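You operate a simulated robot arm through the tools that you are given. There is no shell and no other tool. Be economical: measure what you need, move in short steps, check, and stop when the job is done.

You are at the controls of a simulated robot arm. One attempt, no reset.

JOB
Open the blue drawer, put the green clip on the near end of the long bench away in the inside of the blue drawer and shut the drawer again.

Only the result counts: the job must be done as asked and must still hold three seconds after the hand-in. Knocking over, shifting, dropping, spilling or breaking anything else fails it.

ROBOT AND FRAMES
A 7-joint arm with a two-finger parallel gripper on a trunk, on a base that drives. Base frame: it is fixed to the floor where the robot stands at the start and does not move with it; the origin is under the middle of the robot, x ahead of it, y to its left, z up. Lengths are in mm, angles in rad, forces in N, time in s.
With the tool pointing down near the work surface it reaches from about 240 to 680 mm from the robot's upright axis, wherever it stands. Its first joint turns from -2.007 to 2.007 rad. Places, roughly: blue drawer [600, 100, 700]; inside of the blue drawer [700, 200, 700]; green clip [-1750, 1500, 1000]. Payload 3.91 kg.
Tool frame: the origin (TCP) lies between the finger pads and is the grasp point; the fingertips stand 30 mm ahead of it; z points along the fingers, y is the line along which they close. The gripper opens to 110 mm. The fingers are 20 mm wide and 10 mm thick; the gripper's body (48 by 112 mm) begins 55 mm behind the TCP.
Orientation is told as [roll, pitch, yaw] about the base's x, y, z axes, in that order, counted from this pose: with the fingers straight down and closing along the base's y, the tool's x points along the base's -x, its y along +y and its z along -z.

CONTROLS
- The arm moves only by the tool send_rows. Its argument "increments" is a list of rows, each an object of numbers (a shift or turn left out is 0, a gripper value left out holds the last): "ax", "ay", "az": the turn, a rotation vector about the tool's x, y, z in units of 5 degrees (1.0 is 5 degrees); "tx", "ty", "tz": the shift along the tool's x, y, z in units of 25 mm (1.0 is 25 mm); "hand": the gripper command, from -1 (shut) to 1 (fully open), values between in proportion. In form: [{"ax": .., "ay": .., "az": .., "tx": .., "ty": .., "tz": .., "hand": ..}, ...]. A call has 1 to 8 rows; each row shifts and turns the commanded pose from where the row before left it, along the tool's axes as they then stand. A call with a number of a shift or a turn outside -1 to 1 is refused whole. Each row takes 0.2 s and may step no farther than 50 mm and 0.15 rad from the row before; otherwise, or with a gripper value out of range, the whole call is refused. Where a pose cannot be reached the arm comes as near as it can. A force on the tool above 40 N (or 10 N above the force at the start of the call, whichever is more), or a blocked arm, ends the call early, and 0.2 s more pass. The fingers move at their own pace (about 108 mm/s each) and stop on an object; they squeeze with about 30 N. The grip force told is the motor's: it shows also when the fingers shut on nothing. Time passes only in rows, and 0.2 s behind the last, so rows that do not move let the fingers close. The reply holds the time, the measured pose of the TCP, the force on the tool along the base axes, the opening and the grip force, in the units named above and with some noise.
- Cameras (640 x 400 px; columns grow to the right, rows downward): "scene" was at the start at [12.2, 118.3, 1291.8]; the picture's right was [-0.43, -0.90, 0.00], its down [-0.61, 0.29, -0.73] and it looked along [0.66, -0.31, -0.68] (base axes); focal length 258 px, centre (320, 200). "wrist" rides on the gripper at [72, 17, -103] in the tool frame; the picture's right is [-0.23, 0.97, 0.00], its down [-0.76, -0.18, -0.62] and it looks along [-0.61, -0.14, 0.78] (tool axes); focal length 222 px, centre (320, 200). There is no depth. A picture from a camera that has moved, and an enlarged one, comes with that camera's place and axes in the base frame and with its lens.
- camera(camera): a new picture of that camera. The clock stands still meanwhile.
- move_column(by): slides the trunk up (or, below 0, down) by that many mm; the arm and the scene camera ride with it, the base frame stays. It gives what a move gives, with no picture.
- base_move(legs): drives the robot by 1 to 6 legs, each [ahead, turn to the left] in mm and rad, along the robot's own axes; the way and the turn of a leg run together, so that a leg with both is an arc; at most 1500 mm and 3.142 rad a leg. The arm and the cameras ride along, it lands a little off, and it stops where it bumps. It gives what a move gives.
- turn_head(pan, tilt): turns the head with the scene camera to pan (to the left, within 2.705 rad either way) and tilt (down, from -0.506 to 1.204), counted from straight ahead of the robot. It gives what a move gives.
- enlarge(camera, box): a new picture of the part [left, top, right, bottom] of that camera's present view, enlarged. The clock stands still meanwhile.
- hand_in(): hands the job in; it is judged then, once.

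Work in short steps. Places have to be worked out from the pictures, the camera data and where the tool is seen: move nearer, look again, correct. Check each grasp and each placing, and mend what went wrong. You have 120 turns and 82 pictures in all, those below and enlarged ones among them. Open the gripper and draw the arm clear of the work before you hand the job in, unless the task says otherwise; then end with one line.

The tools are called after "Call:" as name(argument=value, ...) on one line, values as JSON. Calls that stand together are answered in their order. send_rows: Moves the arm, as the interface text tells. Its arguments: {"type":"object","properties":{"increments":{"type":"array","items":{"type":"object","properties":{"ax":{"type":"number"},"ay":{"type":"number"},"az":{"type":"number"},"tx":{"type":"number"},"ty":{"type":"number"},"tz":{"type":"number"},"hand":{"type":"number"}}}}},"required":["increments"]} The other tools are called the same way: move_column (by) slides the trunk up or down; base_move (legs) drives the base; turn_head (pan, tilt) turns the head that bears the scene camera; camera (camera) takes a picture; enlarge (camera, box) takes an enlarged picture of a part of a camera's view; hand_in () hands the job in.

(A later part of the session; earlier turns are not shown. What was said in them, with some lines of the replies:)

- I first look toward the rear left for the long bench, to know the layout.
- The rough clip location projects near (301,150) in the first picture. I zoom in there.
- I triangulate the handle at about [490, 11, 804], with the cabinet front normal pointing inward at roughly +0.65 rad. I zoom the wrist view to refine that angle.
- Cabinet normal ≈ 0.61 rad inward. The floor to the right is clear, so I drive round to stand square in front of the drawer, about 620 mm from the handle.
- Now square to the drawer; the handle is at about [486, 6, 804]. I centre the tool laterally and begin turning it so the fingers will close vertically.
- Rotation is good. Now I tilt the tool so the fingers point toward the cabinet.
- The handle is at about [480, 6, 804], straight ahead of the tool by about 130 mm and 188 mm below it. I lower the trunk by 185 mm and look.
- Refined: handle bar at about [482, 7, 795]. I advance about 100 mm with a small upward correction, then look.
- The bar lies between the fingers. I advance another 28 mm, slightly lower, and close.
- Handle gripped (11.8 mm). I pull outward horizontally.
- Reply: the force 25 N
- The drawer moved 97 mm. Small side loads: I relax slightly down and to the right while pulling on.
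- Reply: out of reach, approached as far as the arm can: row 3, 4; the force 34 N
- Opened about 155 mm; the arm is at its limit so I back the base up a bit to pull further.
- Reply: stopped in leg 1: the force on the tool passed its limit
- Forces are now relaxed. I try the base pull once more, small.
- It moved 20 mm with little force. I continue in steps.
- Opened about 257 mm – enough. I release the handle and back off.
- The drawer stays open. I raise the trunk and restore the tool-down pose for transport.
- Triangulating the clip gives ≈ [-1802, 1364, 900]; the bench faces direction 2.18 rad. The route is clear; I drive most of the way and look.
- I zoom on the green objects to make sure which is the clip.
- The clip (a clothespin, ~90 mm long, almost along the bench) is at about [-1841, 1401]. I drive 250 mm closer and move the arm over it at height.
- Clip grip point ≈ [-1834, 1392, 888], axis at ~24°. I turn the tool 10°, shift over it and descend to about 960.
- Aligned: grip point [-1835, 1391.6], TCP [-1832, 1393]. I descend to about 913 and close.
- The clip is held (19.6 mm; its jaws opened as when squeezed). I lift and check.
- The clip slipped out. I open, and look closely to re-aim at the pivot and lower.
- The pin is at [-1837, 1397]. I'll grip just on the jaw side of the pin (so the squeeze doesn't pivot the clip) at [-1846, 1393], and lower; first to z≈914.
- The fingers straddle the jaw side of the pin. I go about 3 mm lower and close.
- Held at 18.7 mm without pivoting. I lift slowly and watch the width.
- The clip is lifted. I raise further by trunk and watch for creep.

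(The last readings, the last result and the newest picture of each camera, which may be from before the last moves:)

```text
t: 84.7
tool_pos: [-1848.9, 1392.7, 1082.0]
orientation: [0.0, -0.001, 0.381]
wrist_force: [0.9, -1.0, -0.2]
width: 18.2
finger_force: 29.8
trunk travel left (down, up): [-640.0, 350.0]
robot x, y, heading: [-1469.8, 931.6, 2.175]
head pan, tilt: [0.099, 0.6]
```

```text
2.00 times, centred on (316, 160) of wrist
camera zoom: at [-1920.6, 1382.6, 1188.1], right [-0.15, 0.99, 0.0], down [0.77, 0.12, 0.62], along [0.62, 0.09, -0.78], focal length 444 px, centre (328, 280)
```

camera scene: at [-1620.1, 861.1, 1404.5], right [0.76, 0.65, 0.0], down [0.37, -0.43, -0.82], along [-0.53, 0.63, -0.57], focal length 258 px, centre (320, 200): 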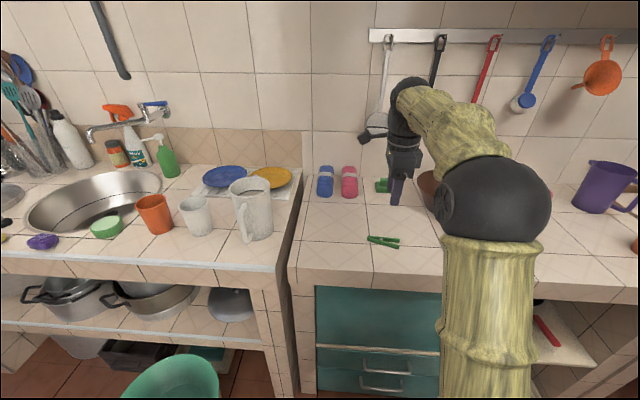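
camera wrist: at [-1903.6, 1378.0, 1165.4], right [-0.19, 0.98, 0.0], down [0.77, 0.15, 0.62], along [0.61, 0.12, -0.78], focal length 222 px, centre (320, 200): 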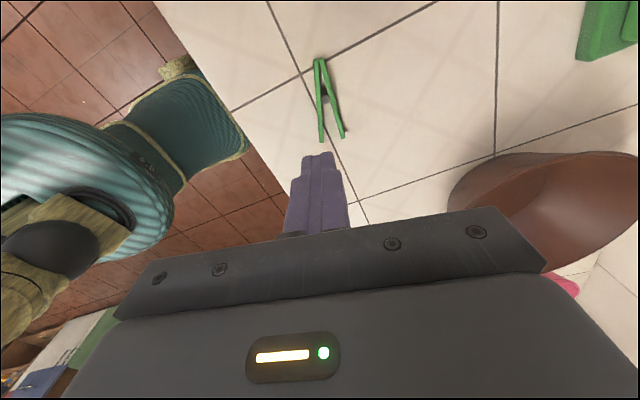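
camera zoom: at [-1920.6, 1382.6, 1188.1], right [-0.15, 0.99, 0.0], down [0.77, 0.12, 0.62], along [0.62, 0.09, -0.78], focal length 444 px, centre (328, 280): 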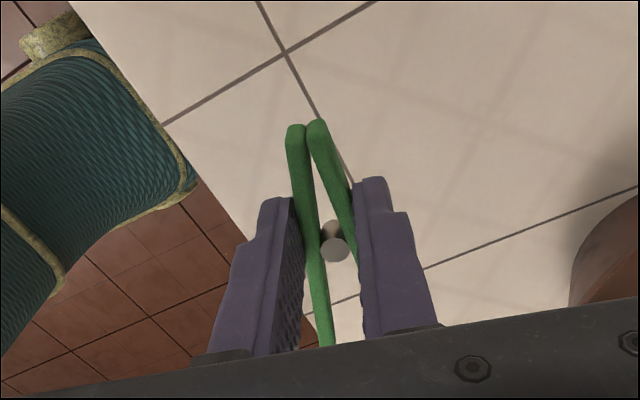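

The grip is steady. I back away from the bench, check the grip, then turn.

Call:
base_move(legs=[[-350, 0]])

Call:
base_move(legs=[[0, -1.5], [0, -1.536]])

Call:
enlarge(camera="wrist", box=[220, 60, 412, 260])

Call:
camera(camera="scene")

```text
t: 87.0
tool_pos: [-1653.2, 1110.4, 1083.7]
orientation: [0.002, 0.002, 0.382]
wrist_force: [0.9, -0.2, 0.2]
width: 17.9
finger_force: 29.8
trunk travel left (down, up): [-640.0, 350.0]
robot x, y, heading: [-1273.4, 646.2, 2.18]
head pan, tilt: [0.099, 0.6]
```

```text
t: 94.8
tool_pos: [-842.0, 228.2, 1083.4]
orientation: [0.0, 0.002, -2.644]
wrist_force: [-0.1, 1.0, -0.2]
width: 18.0
finger_force: 30.1
trunk travel left (down, up): [-640.0, 350.0]
robot x, y, heading: [-1270.0, 645.6, -0.852]
head pan, tilt: [0.099, 0.6]
```

```text
2.00 times, centred on (316, 160) of wrist
camera zoom: at [-769.7, 248.3, 1188.2], right [0.27, -0.96, 0.0], down [-0.75, -0.21, 0.62], along [-0.6, -0.17, -0.78], focal length 444 px, centre (328, 280)
```

zoom: 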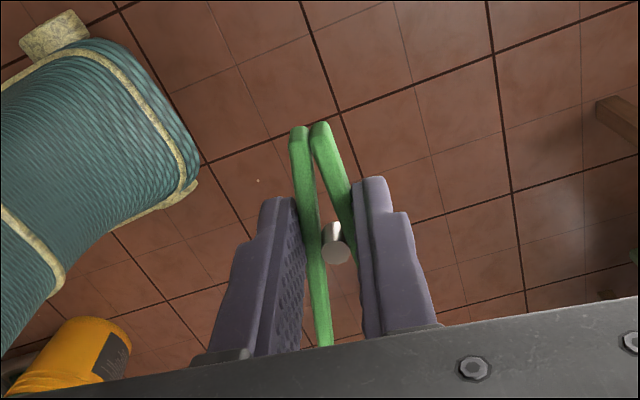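

```text
43 pictures are left
camera scene: at [-1134.8, 732.9, 1544.5], right [-0.68, -0.73, 0.0], down [-0.41, 0.39, -0.82], along [0.6, -0.56, -0.57], focal length 258 px, centre (320, 200)
```

scene: 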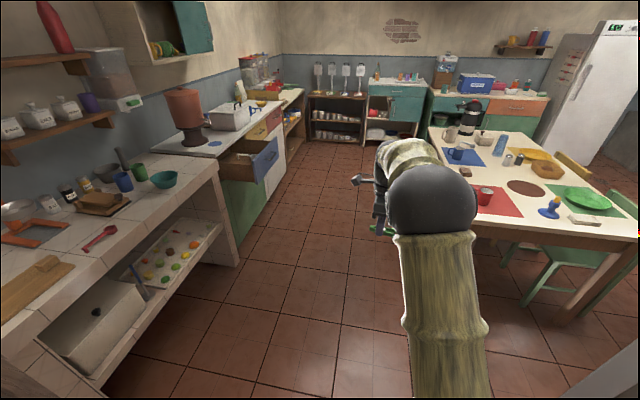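

Grip steady; path clear with a margin left of the table. I drive to the front of the open drawer.

Call:
base_move(legs=[[0, 0.052], [800, 0], [740, 0], [0, 1.412]])

Call:
turn_head(pan=0.05, tilt=0.75)

Call:
camera(camera="scene")

Call:
camera(camera="wrist")

```text
t: 106.6
tool_pos: [270.9, -60.4, 1083.8]
orientation: [0.003, 0.0, -1.161]
wrist_force: [0.0, 0.6, 0.3]
width: 17.8
finger_force: 29.3
trunk travel left (down, up): [-640.0, 350.0]
robot x, y, heading: [-181.9, -448.5, 0.634]
head pan, tilt: [0.099, 0.6]
```

```text
t: 107.3
tool_pos: [271.8, -60.2, 1083.8]
orientation: [0.001, -0.002, -1.163]
wrist_force: [-0.2, 0.1, -0.4]
width: 17.6
finger_force: 29.9
trunk travel left (down, up): [-640.0, 350.0]
robot x, y, heading: [-183.3, -449.6, 0.636]
head pan, tilt: [0.051, 0.75]
```

```text
42 pictures are left
camera scene: at [-261.7, -310.5, 1531.7], right [0.63, -0.78, 0.0], down [-0.53, -0.43, -0.73], along [0.57, 0.46, -0.68], focal length 258 px, centre (320, 200)
```

scene: 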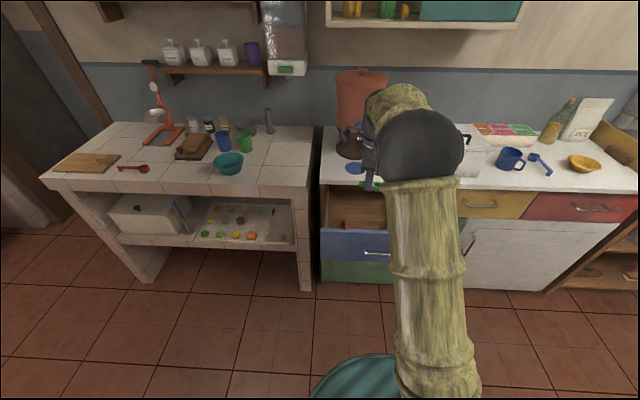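

```text
41 pictures are left
camera wrist: at [257.3, 12.8, 1188.2], right [0.98, 0.18, 0.0], down [0.14, -0.77, 0.62], along [0.11, -0.61, -0.78], focal length 222 px, centre (320, 200)
```

wrist: 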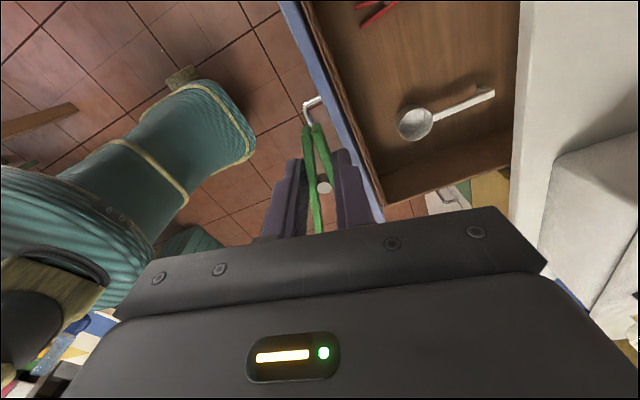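

The drawer holds a red item (left) and a white ladle (right); I must place the clip in clear space. I zoom in the scene view.

Call:
enlarge(camera="scene", box=[310, 170, 406, 290])

Call:
enlarge(camera="wrist", box=[270, 0, 520, 220])

```text
3.33 times, centred on (358, 230) of scene
camera zoom: at [-261.7, -310.5, 1531.7], right [0.63, -0.78, 0.0], down [-0.53, -0.43, -0.73], along [0.57, 0.46, -0.68], focal length 859 px, centre (193, 100)
```

zoom: 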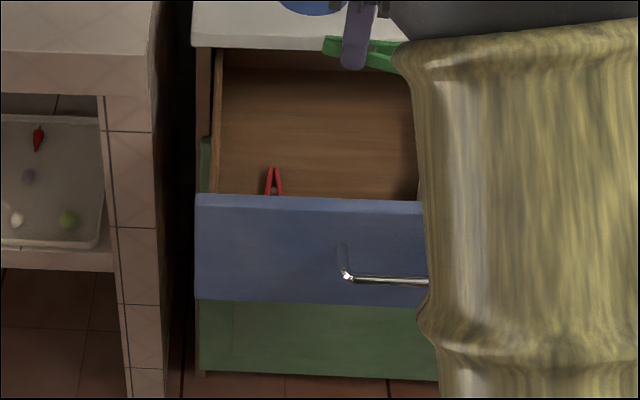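

```text
1.82 times, centred on (395, 110) of wrist
camera zoom: at [257.3, 12.8, 1188.2], right [0.98, 0.18, 0.0], down [0.14, -0.77, 0.62], along [0.11, -0.61, -0.78], focal length 404 px, centre (184, 364)
```

zoom: 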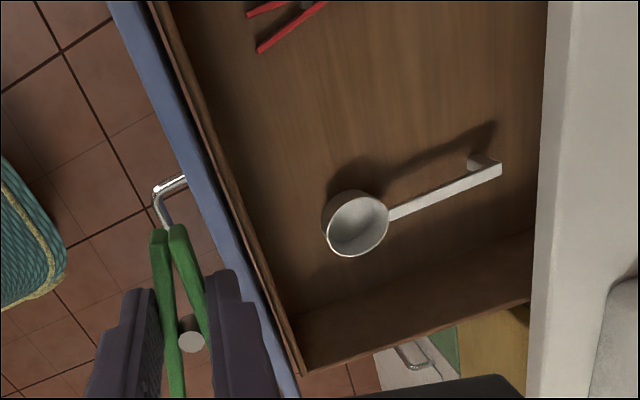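

Drawer floor ≈ z 700; the red clip sits at lateral +108..143 and ladle bowl at −120..−49 from the handle line, so I aim between them at [392, −13]. I drive 155 mm ahead, still high.

Call:
base_move(legs=[[155, -0.02]])

Call:
send_rows(increments=[{"az": -1}, {"az": -1}, {}])

Call:
camera(camera="wrist")

Call:
camera(camera="scene")

```text
t: 108.7
tool_pos: [401.2, 21.3, 1081.7]
orientation: [0.0, 0.001, -1.18]
wrist_force: [-0.9, -0.1, -0.4]
width: 17.6
finger_force: 30.2
trunk travel left (down, up): [-640.0, 350.0]
robot x, y, heading: [-58.7, -359.6, 0.61]
head pan, tilt: [0.051, 0.75]
```

```text
t: 109.5
tool_pos: [400.9, 20.6, 1083.0]
orientation: [0.001, 0.0, -1.006]
wrist_force: [0.6, 0.0, -1.3]
width: 17.6
finger_force: 30.1
trunk travel left (down, up): [-640.0, 350.0]
robot x, y, heading: [-61.2, -362.4, 0.615]
head pan, tilt: [0.051, 0.75]
```

```text
38 pictures are left
camera wrist: at [377.1, 90.3, 1187.8], right [0.94, 0.33, 0.0], down [0.26, -0.74, 0.62], along [0.21, -0.59, -0.78], focal length 222 px, centre (320, 200)
```

wrist: 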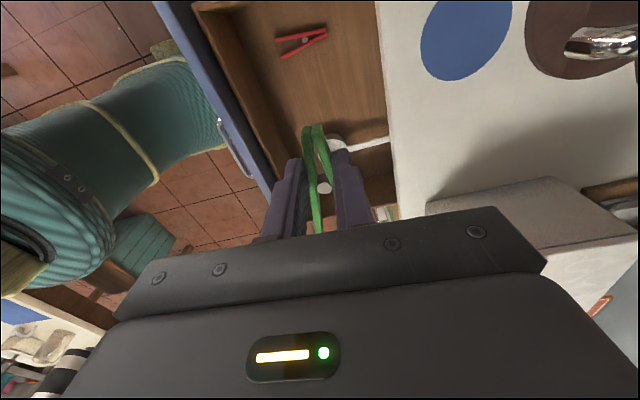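

```text
37 pictures are left
camera scene: at [-134.9, -220.0, 1531.6], right [0.62, -0.79, 0.0], down [-0.54, -0.42, -0.73], along [0.58, 0.45, -0.68], focal length 258 px, centre (320, 200)
```

scene: 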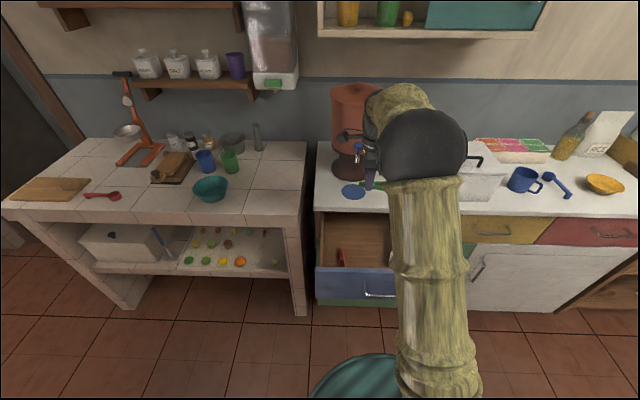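

The layout is confirmed. I shift to the target and lower 150 mm with the arm (keeping the elbow high).

Call:
send_rows(increments=[{"ty": -0.5, "tx": -0.5, "tz": 0.4}, {"ty": -0.5, "tx": -0.5, "tz": 0.8}, {"tz": 0.8}, {"tz": 0.8}, {"tz": 0.8}, {"tz": 0.8}, {"tz": 0.8}, {"tz": 0.8}])

Call:
camera(camera="wrist")

Call:
camera(camera="scene")

```text
t: 111.2
tool_pos: [395.3, -14.2, 931.6]
orientation: [0.0, -0.001, -1.008]
wrist_force: [0.3, -0.4, 0.3]
width: 17.3
finger_force: 30.7
trunk travel left (down, up): [-640.0, 350.0]
robot x, y, heading: [-61.8, -362.2, 0.614]
head pan, tilt: [0.051, 0.75]
```

```text
36 pictures are left
camera wrist: at [370.9, 55.7, 1037.9], right [0.94, 0.33, 0.0], down [0.26, -0.74, 0.62], along [0.2, -0.59, -0.78], focal length 222 px, centre (320, 200)
```

wrist: 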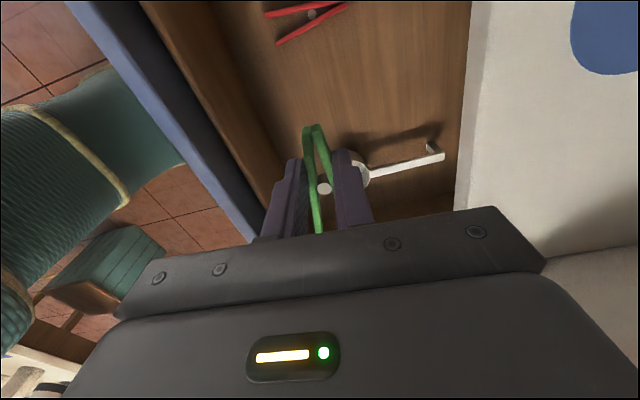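

```text
35 pictures are left
camera scene: at [-134.7, -219.8, 1531.6], right [0.62, -0.79, 0.0], down [-0.54, -0.42, -0.73], along [0.58, 0.45, -0.68], focal length 258 px, centre (320, 200)
```

scene: 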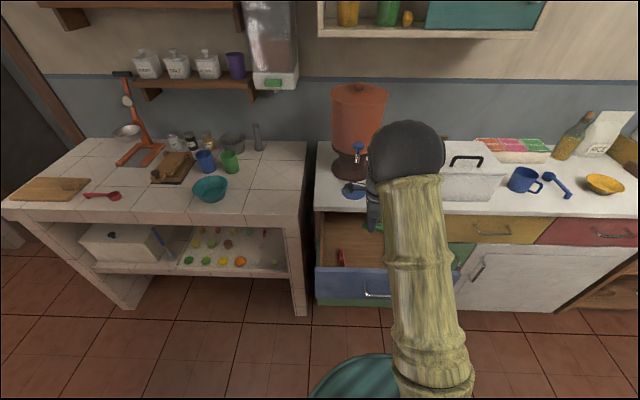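

The upper arm would pass close over the drawer front if I lower now. I retract the arm 100 mm and bring the base 100 mm closer so that the elbow stays higher.

Call:
send_rows(increments=[{"ty": -0.8}, {"ty": -0.8}, {"ty": -0.8}, {"ty": -0.8}, {"ty": -0.8}])

Call:
base_move(legs=[[100, 0]])

Call:
camera(camera="scene")

Call:
camera(camera="wrist")

```text
t: 112.5
tool_pos: [309.6, -69.3, 934.1]
orientation: [0.002, -0.001, -1.008]
wrist_force: [-0.3, 0.0, 0.4]
width: 17.6
finger_force: 29.8
trunk travel left (down, up): [-640.0, 350.0]
robot x, y, heading: [-60.3, -362.6, 0.611]
head pan, tilt: [0.051, 0.75]
```

```text
t: 113.6
tool_pos: [392.4, -11.0, 932.6]
orientation: [0.001, 0.001, -1.007]
wrist_force: [0.7, 0.0, 0.5]
width: 17.5
finger_force: 29.8
trunk travel left (down, up): [-640.0, 350.0]
robot x, y, heading: [22.3, -300.2, 0.613]
head pan, tilt: [0.051, 0.75]
```

```text
34 pictures are left
camera scene: at [-51.6, -161.5, 1531.6], right [0.62, -0.79, 0.0], down [-0.54, -0.42, -0.73], along [0.58, 0.45, -0.68], focal length 258 px, centre (320, 200)
```

scene: 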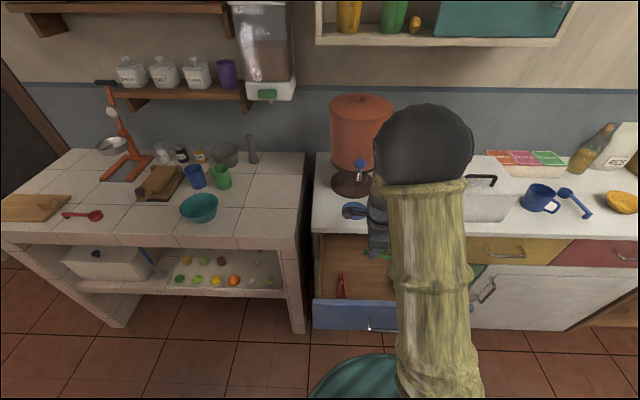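

```text
33 pictures are left
camera wrist: at [368.3, 60.2, 1038.6], right [0.94, 0.33, 0.0], down [0.26, -0.74, 0.62], along [0.2, -0.59, -0.78], focal length 222 px, centre (320, 200)
```

wrist: 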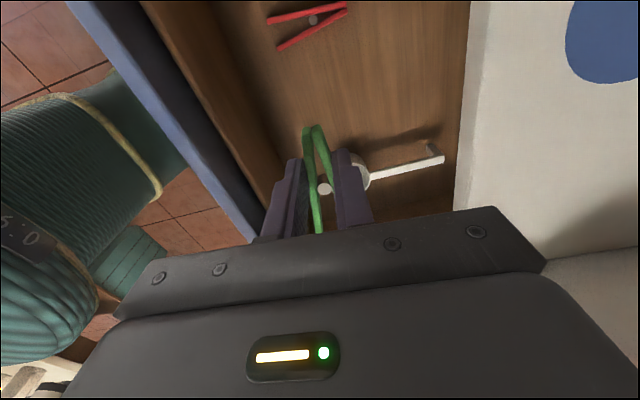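

The elbow is now about 90 mm higher. I lower the trunk 110 mm and check clearances.

Call:
move_column(by=-110)

Call:
camera(camera="scene")

Call:
camera(camera="wrist")

```text
t: 115.0
tool_pos: [391.6, -10.8, 824.3]
orientation: [0.0, -0.001, -1.007]
wrist_force: [0.6, -0.4, -0.6]
width: 17.5
finger_force: 29.7
trunk travel left (down, up): [-530.0, 460.0]
robot x, y, heading: [20.9, -308.0, 0.613]
head pan, tilt: [0.051, 0.75]
```

```text
32 pictures are left
camera scene: at [-52.8, -162.4, 1421.7], right [0.62, -0.79, 0.0], down [-0.54, -0.42, -0.73], along [0.58, 0.45, -0.68], focal length 258 px, centre (320, 200)
```

scene: 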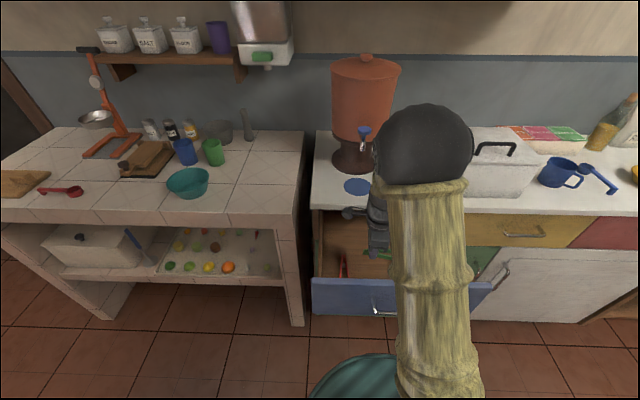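

```text
31 pictures are left
camera wrist: at [367.5, 59.6, 929.2], right [0.94, 0.33, 0.0], down [0.26, -0.74, 0.62], along [0.2, -0.59, -0.78], focal length 222 px, centre (320, 200)
```

wrist: 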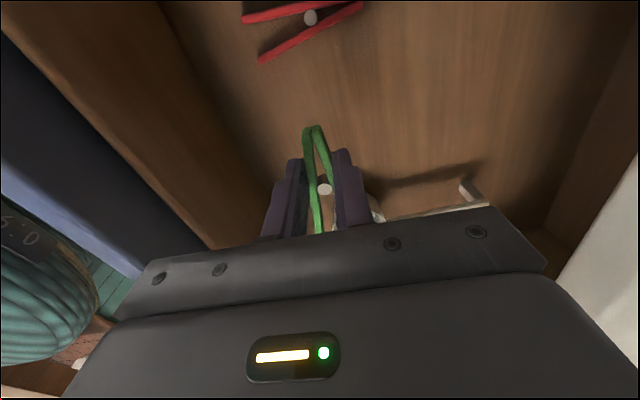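

Clearances look good: the clip sits between red clip and ladle. I lower another 70 mm and check.

Call:
move_column(by=-70)

Call:
camera(camera="scene")

Call:
camera(camera="wrist")

```text
t: 116.1
tool_pos: [391.5, -10.7, 753.0]
orientation: [0.002, 0.0, -1.007]
wrist_force: [-0.2, 0.4, 0.8]
width: 17.2
finger_force: 29.9
trunk travel left (down, up): [-460.0, 530.0]
robot x, y, heading: [22.9, -305.9, 0.612]
head pan, tilt: [0.051, 0.75]
```

```text
30 pictures are left
camera scene: at [-52.8, -162.4, 1351.7], right [0.62, -0.79, 0.0], down [-0.54, -0.42, -0.73], along [0.58, 0.45, -0.68], focal length 258 px, centre (320, 200)
```

scene: 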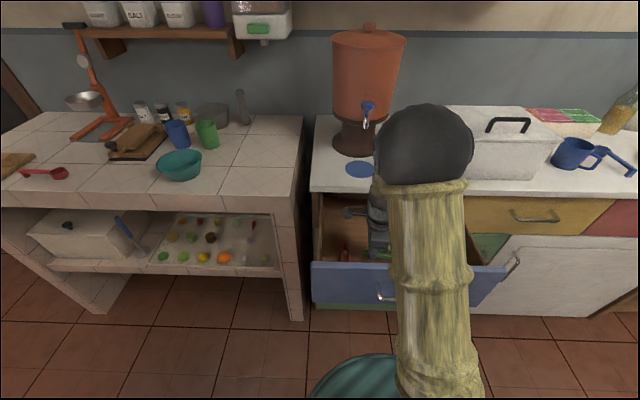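

```text
29 pictures are left
camera wrist: at [367.5, 59.6, 859.2], right [0.94, 0.33, 0.0], down [0.26, -0.74, 0.62], along [0.2, -0.59, -0.78], focal length 222 px, centre (320, 200)
```

wrist: 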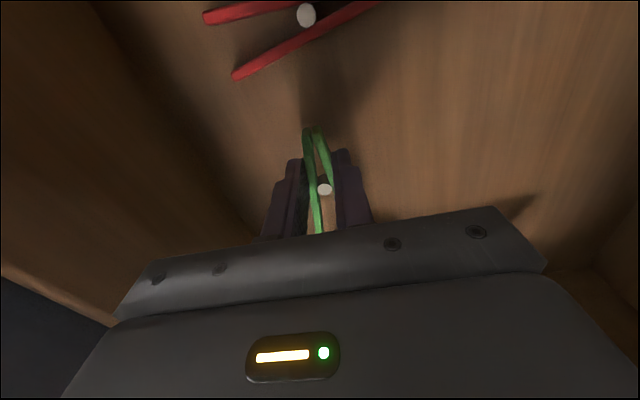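

The red clip top is at z≈706, so the drawer floor is ≈695. I lower gently with the arm, watching force.

Call:
send_rows(increments=[{"tz": 0.3}, {"tz": 0.3}, {"tz": 0.2}, {}])

Call:
camera(camera="wrist")

```text
t: 117.1
tool_pos: [391.0, -11.9, 733.8]
orientation: [0.002, 0.001, -1.006]
wrist_force: [-0.2, 0.3, 0.7]
width: 17.3
finger_force: 30.0
trunk travel left (down, up): [-460.0, 530.0]
robot x, y, heading: [22.0, -309.9, 0.608]
head pan, tilt: [0.051, 0.75]
```

```text
28 pictures are left
camera wrist: at [366.9, 59.4, 838.7], right [0.94, 0.33, 0.0], down [0.26, -0.74, 0.62], along [0.2, -0.59, -0.78], focal length 222 px, centre (320, 200)
```

wrist: 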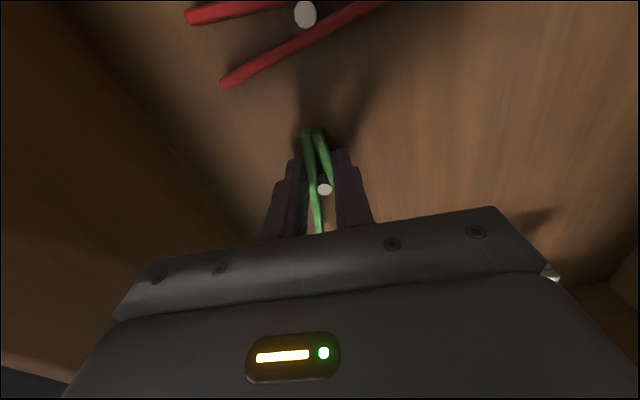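

No contact yet. A few more small steps down.

Call:
send_rows(increments=[{"tz": 0.12}, {"tz": 0.1}, {}])

Call:
send_rows(increments=[{"tz": 0.1}, {}])

Call:
camera(camera="wrist")

```text
t: 117.9
tool_pos: [391.4, -10.6, 727.9]
orientation: [0.001, -0.001, -1.009]
wrist_force: [-0.4, 0.2, -0.7]
width: 17.2
finger_force: 30.4
trunk travel left (down, up): [-460.0, 530.0]
robot x, y, heading: [21.6, -303.6, 0.616]
head pan, tilt: [0.051, 0.75]
```

```text
t: 118.5
tool_pos: [392.2, -11.1, 727.4]
orientation: [0.005, 0.0, -1.007]
wrist_force: [-0.3, -0.6, 16.1]
width: 17.5
finger_force: 29.5
trunk travel left (down, up): [-460.0, 530.0]
robot x, y, heading: [19.8, -305.8, 0.613]
head pan, tilt: [0.051, 0.75]
```

```text
27 pictures are left
camera wrist: at [367.3, 59.2, 832.7], right [0.94, 0.33, 0.0], down [0.25, -0.74, 0.62], along [0.21, -0.59, -0.78], focal length 222 px, centre (320, 200)
```

wrist: 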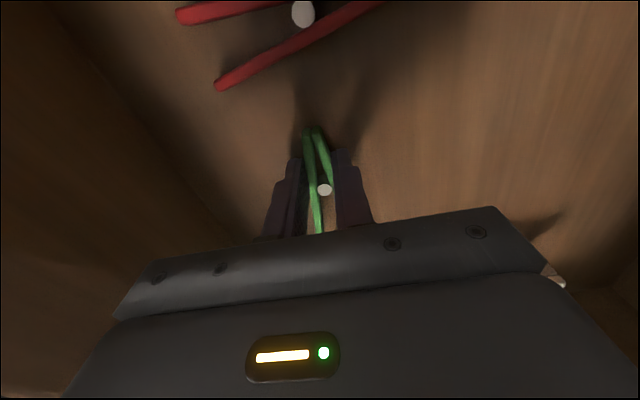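

Contact with the floor (16 N). I ease up a hair, open, then rise slowly.

Call:
send_rows(increments=[{"tz": -0.06}, {"hand": -0.3}, {}, {"hand": -0.1}, {}])

Call:
send_rows(increments=[{"tz": -0.3}, {"tz": -0.6}, {"tz": -0.8}, {"tz": -0.8}])

Call:
camera(camera="wrist")

```text
t: 119.7
tool_pos: [391.9, -10.1, 727.7]
orientation: [0.0, 0.001, -1.005]
wrist_force: [-0.6, 0.1, 0.2]
width: 49.7
finger_force: 0.6
trunk travel left (down, up): [-460.0, 530.0]
robot x, y, heading: [22.4, -306.3, 0.616]
head pan, tilt: [0.051, 0.75]
```

```text
t: 120.7
tool_pos: [391.7, -11.2, 790.7]
orientation: [0.0, 0.001, -1.008]
wrist_force: [-0.5, 0.3, 0.6]
width: 49.6
finger_force: 0.1
trunk travel left (down, up): [-460.0, 530.0]
robot x, y, heading: [18.5, -307.2, 0.614]
head pan, tilt: [0.051, 0.75]
```

```text
26 pictures are left
camera wrist: at [368.2, 59.8, 895.8], right [0.94, 0.33, 0.0], down [0.26, -0.74, 0.62], along [0.2, -0.59, -0.78], focal length 222 px, centre (320, 200)
```

wrist: 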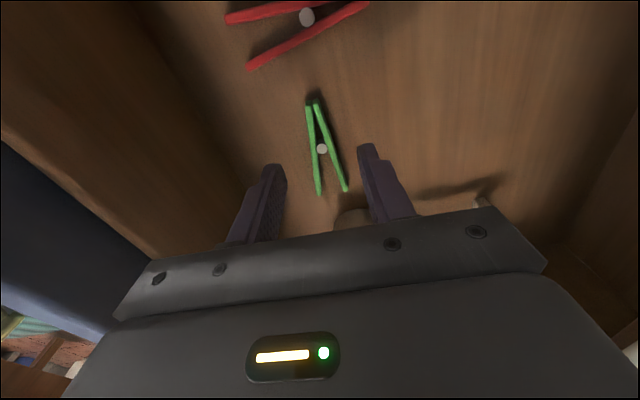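

The green clip lies clear between the others in the drawer. I raise the arm well above the drawer.

Call:
send_rows(increments=[{"tz": -1}, {"tz": -1}, {"tz": -1}, {"tz": -1}, {"tz": -1}, {"tz": -1}, {"tz": -1}, {"tz": -1}])

Call:
base_move(legs=[[-330, 0]])

Call:
send_rows(increments=[{"az": -0.5, "hand": 0}, {"ax": -1}, {"ax": -1}, {"ax": -1}, {"ax": -1}, {"ax": -1}, {"ax": -1}, {"ax": -1}])

Call:
send_rows(increments=[{"ax": -1}, {"ax": -1}, {"ax": -1}, {"ax": -1}, {"ax": -1}, {"ax": -1}, {"ax": -1}, {"ax": -1}])

Call:
camera(camera="scene")

```text
t: 122.5
tool_pos: [393.9, -10.6, 990.9]
orientation: [0.0, 0.001, -1.01]
wrist_force: [-0.1, 0.4, 0.4]
width: 49.5
finger_force: 0.0
trunk travel left (down, up): [-460.0, 530.0]
robot x, y, heading: [20.9, -302.4, 0.612]
head pan, tilt: [0.051, 0.75]
```

```text
t: 124.6
tool_pos: [127.9, -195.0, 990.7]
orientation: [0.0, 0.002, -1.004]
wrist_force: [1.2, -0.2, 0.0]
width: 49.4
finger_force: 0.1
trunk travel left (down, up): [-460.0, 530.0]
robot x, y, heading: [-241.6, -488.3, 0.62]
head pan, tilt: [0.051, 0.75]
```

```text
t: 126.4
tool_pos: [128.6, -195.1, 989.4]
orientation: [0.613, 0.002, -0.959]
wrist_force: [0.0, 0.1, 1.2]
width: 55.1
finger_force: 0.1
trunk travel left (down, up): [-460.0, 530.0]
robot x, y, heading: [-241.3, -490.5, 0.615]
head pan, tilt: [0.051, 0.75]
```

```text
t: 128.2
tool_pos: [132.3, -191.9, 994.3]
orientation: [1.307, 0.0, -0.961]
wrist_force: [0.3, 0.9, -0.4]
width: 55.1
finger_force: 0.0
out of reach, approached as far as the arm can: row 8
trunk travel left (down, up): [-460.0, 530.0]
robot x, y, heading: [-243.1, -489.2, 0.615]
head pan, tilt: [0.051, 0.75]
```

```text
25 pictures are left
camera scene: at [-316.4, -347.7, 1351.6], right [0.62, -0.79, 0.0], down [-0.54, -0.42, -0.73], along [0.57, 0.45, -0.68], focal length 258 px, centre (320, 200)
```

scene: 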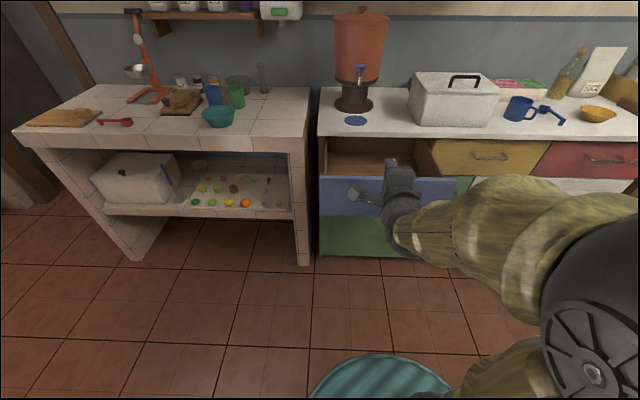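

Same good configuration as when opening. I align laterally with the handle and extend slightly, then lower the trunk.

Call:
send_rows(increments=[{"tx": -0.7, "tz": 0.6, "ty": 0.16}, {"tx": -0.7, "tz": 0.6, "ty": 0.16}, {"tx": -0.52, "tz": 0.4, "ty": 0.1}, {"ax": -1}])

Call:
move_column(by=-196)

Call:
camera(camera="wrist")

Call:
camera(camera="scene")

```text
t: 129.2
tool_pos: [194.3, -206.5, 993.2]
orientation: [1.399, 0.002, -0.96]
wrist_force: [0.6, 0.4, 0.4]
width: 55.1
finger_force: 0.1
trunk travel left (down, up): [-460.0, 530.0]
robot x, y, heading: [-240.9, -490.3, 0.615]
head pan, tilt: [0.051, 0.75]
```

```text
t: 131.4
tool_pos: [195.5, -205.9, 798.4]
orientation: [1.397, 0.001, -0.962]
wrist_force: [0.0, 0.2, -0.3]
width: 55.1
finger_force: 0.1
trunk travel left (down, up): [-264.0, 726.0]
robot x, y, heading: [-242.2, -494.1, 0.618]
head pan, tilt: [0.051, 0.75]
```

```text
24 pictures are left
camera wrist: at [72.0, -203.9, 834.9], right [0.27, -0.09, 0.96], down [-0.09, -0.99, -0.07], along [0.96, -0.07, -0.28], focal length 222 px, centre (320, 200)
```

wrist: 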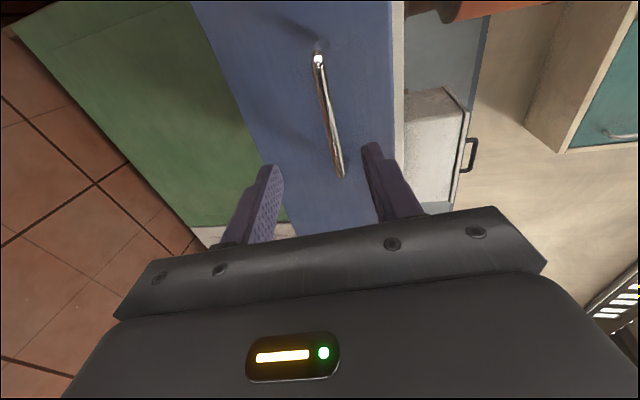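

```text
23 pictures are left
camera scene: at [-316.2, -348.1, 1155.7], right [0.62, -0.79, 0.0], down [-0.54, -0.42, -0.73], along [0.57, 0.45, -0.68], focal length 258 px, centre (320, 200)
```

scene: 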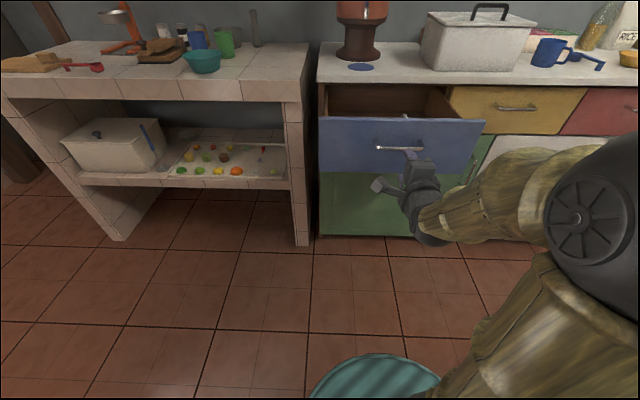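

Handle grip point is 89 mm straight ahead. I advance and grip it.

Call:
send_rows(increments=[{"ty": 0.42, "tz": 0.7}, {"tz": 0.7}, {"tz": 0.7}, {"tz": 0.7}, {"tz": 0.65}, {"hand": -1}, {}, {}])

Call:
camera(camera="wrist")

```text
t: 133.2
tool_pos: [264.5, -157.8, 793.1]
orientation: [1.397, 0.0, -0.96]
wrist_force: [-0.4, -0.5, -0.6]
width: 11.0
finger_force: 44.8
trunk travel left (down, up): [-264.0, 726.0]
robot x, y, heading: [-243.5, -493.0, 0.614]
head pan, tilt: [0.051, 0.75]
```

```text
22 pictures are left
camera wrist: at [142.2, -154.6, 829.8], right [0.27, -0.09, 0.96], down [-0.09, -0.99, -0.07], along [0.96, -0.07, -0.27], focal length 222 px, centre (320, 200)
```

wrist: 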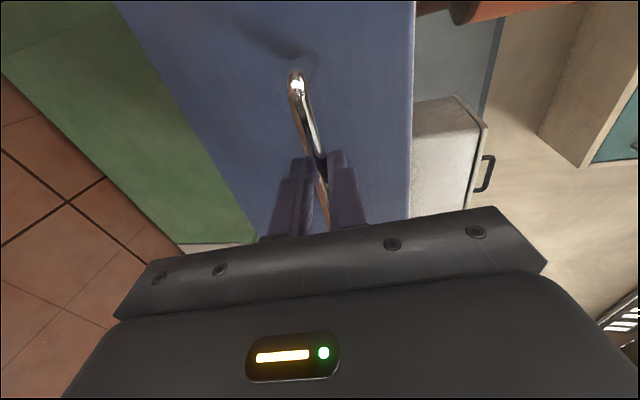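

Gripped. I push the drawer in slowly with the base, in small legs.

Call:
base_move(legs=[[50, 0]])

Call:
base_move(legs=[[50, 0]])

Call:
base_move(legs=[[50, 0]])

```text
t: 134.1
tool_pos: [304.1, -127.5, 793.5]
orientation: [1.397, 0.002, -0.96]
wrist_force: [-3.0, 1.5, -0.4]
width: 11.8
finger_force: 45.8
trunk travel left (down, up): [-264.0, 726.0]
robot x, y, heading: [-199.6, -461.6, 0.615]
head pan, tilt: [0.051, 0.75]
```

```text
t: 135.0
tool_pos: [345.7, -98.3, 793.4]
orientation: [1.395, -0.001, -0.956]
wrist_force: [-1.7, 0.3, 0.0]
width: 11.7
finger_force: 45.4
trunk travel left (down, up): [-264.0, 726.0]
robot x, y, heading: [-164.5, -429.8, 0.618]
head pan, tilt: [0.051, 0.75]
```

```text
t: 135.9
tool_pos: [385.5, -68.5, 792.7]
orientation: [1.396, 0.001, -0.957]
wrist_force: [-3.6, 1.9, 0.3]
width: 11.8
finger_force: 45.1
trunk travel left (down, up): [-264.0, 726.0]
robot x, y, heading: [-115.5, -403.3, 0.613]
head pan, tilt: [0.051, 0.75]
```

Low forces; continuing. About 113 mm remain to the closed handle position [476, −3].

Call:
base_move(legs=[[50, 0]])

Call:
base_move(legs=[[40, 0]])

Call:
base_move(legs=[[15, 0]])

```text
t: 136.9
tool_pos: [426.6, -39.3, 793.4]
orientation: [1.398, -0.001, -0.957]
wrist_force: [-3.3, 1.3, -0.5]
width: 11.6
finger_force: 45.3
trunk travel left (down, up): [-264.0, 726.0]
robot x, y, heading: [-76.8, -377.3, 0.615]
head pan, tilt: [0.051, 0.75]
```

```text
t: 137.8
tool_pos: [458.7, -15.3, 793.2]
orientation: [1.396, -0.003, -0.955]
wrist_force: [-4.9, 4.4, -0.3]
width: 11.7
finger_force: 44.3
trunk travel left (down, up): [-264.0, 726.0]
robot x, y, heading: [-47.0, -349.4, 0.613]
head pan, tilt: [0.051, 0.75]
```

```text
t: 138.5
tool_pos: [471.3, -5.4, 793.7]
orientation: [1.396, -0.001, -0.953]
wrist_force: [-1.6, 1.9, 0.9]
width: 11.6
finger_force: 45.2
trunk travel left (down, up): [-264.0, 726.0]
robot x, y, heading: [-35.2, -346.1, 0.617]
head pan, tilt: [0.051, 0.75]
```

Nearly closed (1–3 mm left). I push gently with the arm until it stops.

Call:
send_rows(increments=[{"tz": 0.1, "ty": 0.02}, {"tz": 0.1, "ty": 0.02}, {}])

Call:
send_rows(increments=[{"tz": 0.12, "ty": 0.02}, {"tz": 0.1, "ty": 0.02}, {}])

Call:
enlarge(camera="scene", box=[280, 80, 520, 230])

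```text
t: 139.3
tool_pos: [473.7, -4.7, 793.9]
orientation: [1.395, -0.002, -0.953]
wrist_force: [-20.3, -16.7, -4.9]
width: 11.7
finger_force: 44.9
trunk travel left (down, up): [-264.0, 726.0]
robot x, y, heading: [-33.6, -342.6, 0.617]
head pan, tilt: [0.051, 0.75]
```

```text
t: 139.7
tool_pos: [473.6, -4.9, 792.9]
orientation: [1.392, -0.002, -0.952]
wrist_force: [-15.4, -10.1, 4.5]
width: 11.4
finger_force: 44.9
trunk travel left (down, up): [-264.0, 726.0]
robot x, y, heading: [-31.7, -343.9, 0.614]
head pan, tilt: [0.051, 0.75]
stopped in row 1: the force on the tool passed its limit (the readings are from after the stop); the commanded pose is now the measured one
```

```text
2.67 times, centred on (400, 155) of scene
camera zoom: at [-110.0, -201.9, 1155.9], right [0.62, -0.79, 0.0], down [-0.53, -0.42, -0.73], along [0.58, 0.45, -0.68], focal length 687 px, centre (107, 320)
```

zoom: 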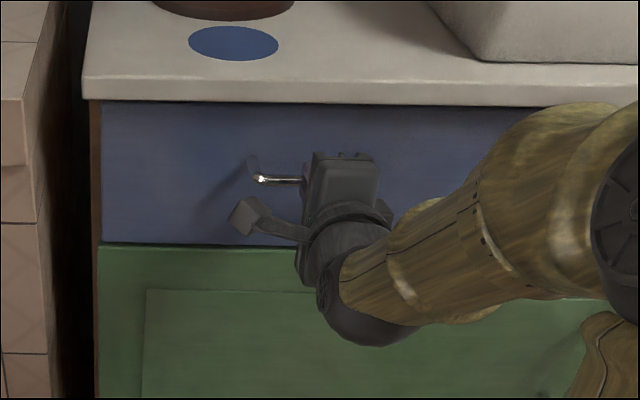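

The drawer hit its stop and is flush. I release the handle and back off carefully.

Call:
send_rows(increments=[{"hand": 0}, {}, {}])

Call:
base_move(legs=[[-300, 0]])

Call:
camera(camera="scene")

Call:
camera(camera="wrist")

```text
t: 140.5
tool_pos: [476.2, -3.6, 792.1]
orientation: [1.391, -0.001, -0.953]
wrist_force: [-0.4, 0.4, 0.1]
width: 55.0
finger_force: 0.1
trunk travel left (down, up): [-264.0, 726.0]
robot x, y, heading: [-31.3, -344.3, 0.619]
head pan, tilt: [0.051, 0.75]
```

```text
t: 142.5
tool_pos: [235.6, -175.7, 792.1]
orientation: [1.391, -0.003, -0.957]
wrist_force: [0.2, 0.1, -0.2]
width: 55.0
finger_force: 0.0
trunk travel left (down, up): [-264.0, 726.0]
robot x, y, heading: [-273.0, -509.0, 0.62]
head pan, tilt: [0.051, 0.75]
```

```text
20 pictures are left
camera scene: at [-348.4, -370.4, 1155.6], right [0.62, -0.79, 0.0], down [-0.54, -0.42, -0.73], along [0.58, 0.45, -0.68], focal length 258 px, centre (320, 200)
```

scene: 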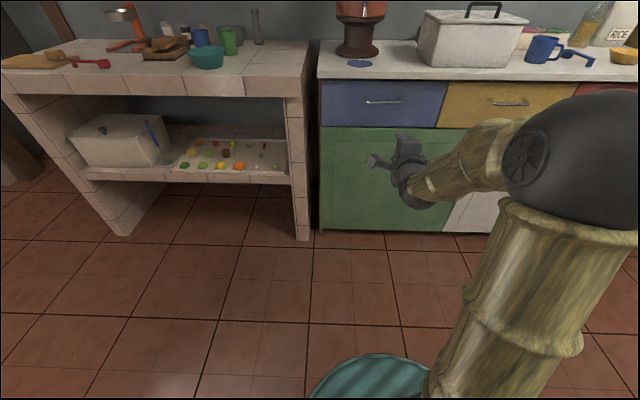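

```text
19 pictures are left
camera wrist: at [113.6, -173.1, 828.6], right [0.27, -0.08, 0.96], down [-0.09, -0.99, -0.06], along [0.96, -0.07, -0.28], focal length 222 px, centre (320, 200)
```

wrist: 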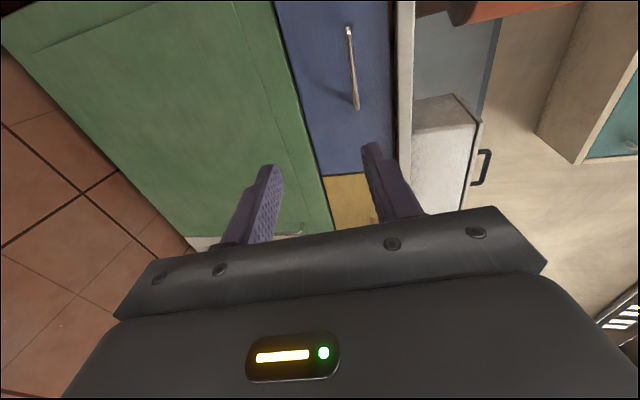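

The drawer is shut and flush with its yellow neighbour, the arm is clear and the gripper open. I hand in.

Call:
hand_in()

```text
The job is handed in.
```

The green clip is inside the blue drawer and the drawer is shut; I opened the gripper and backed the arm clear before handing in.
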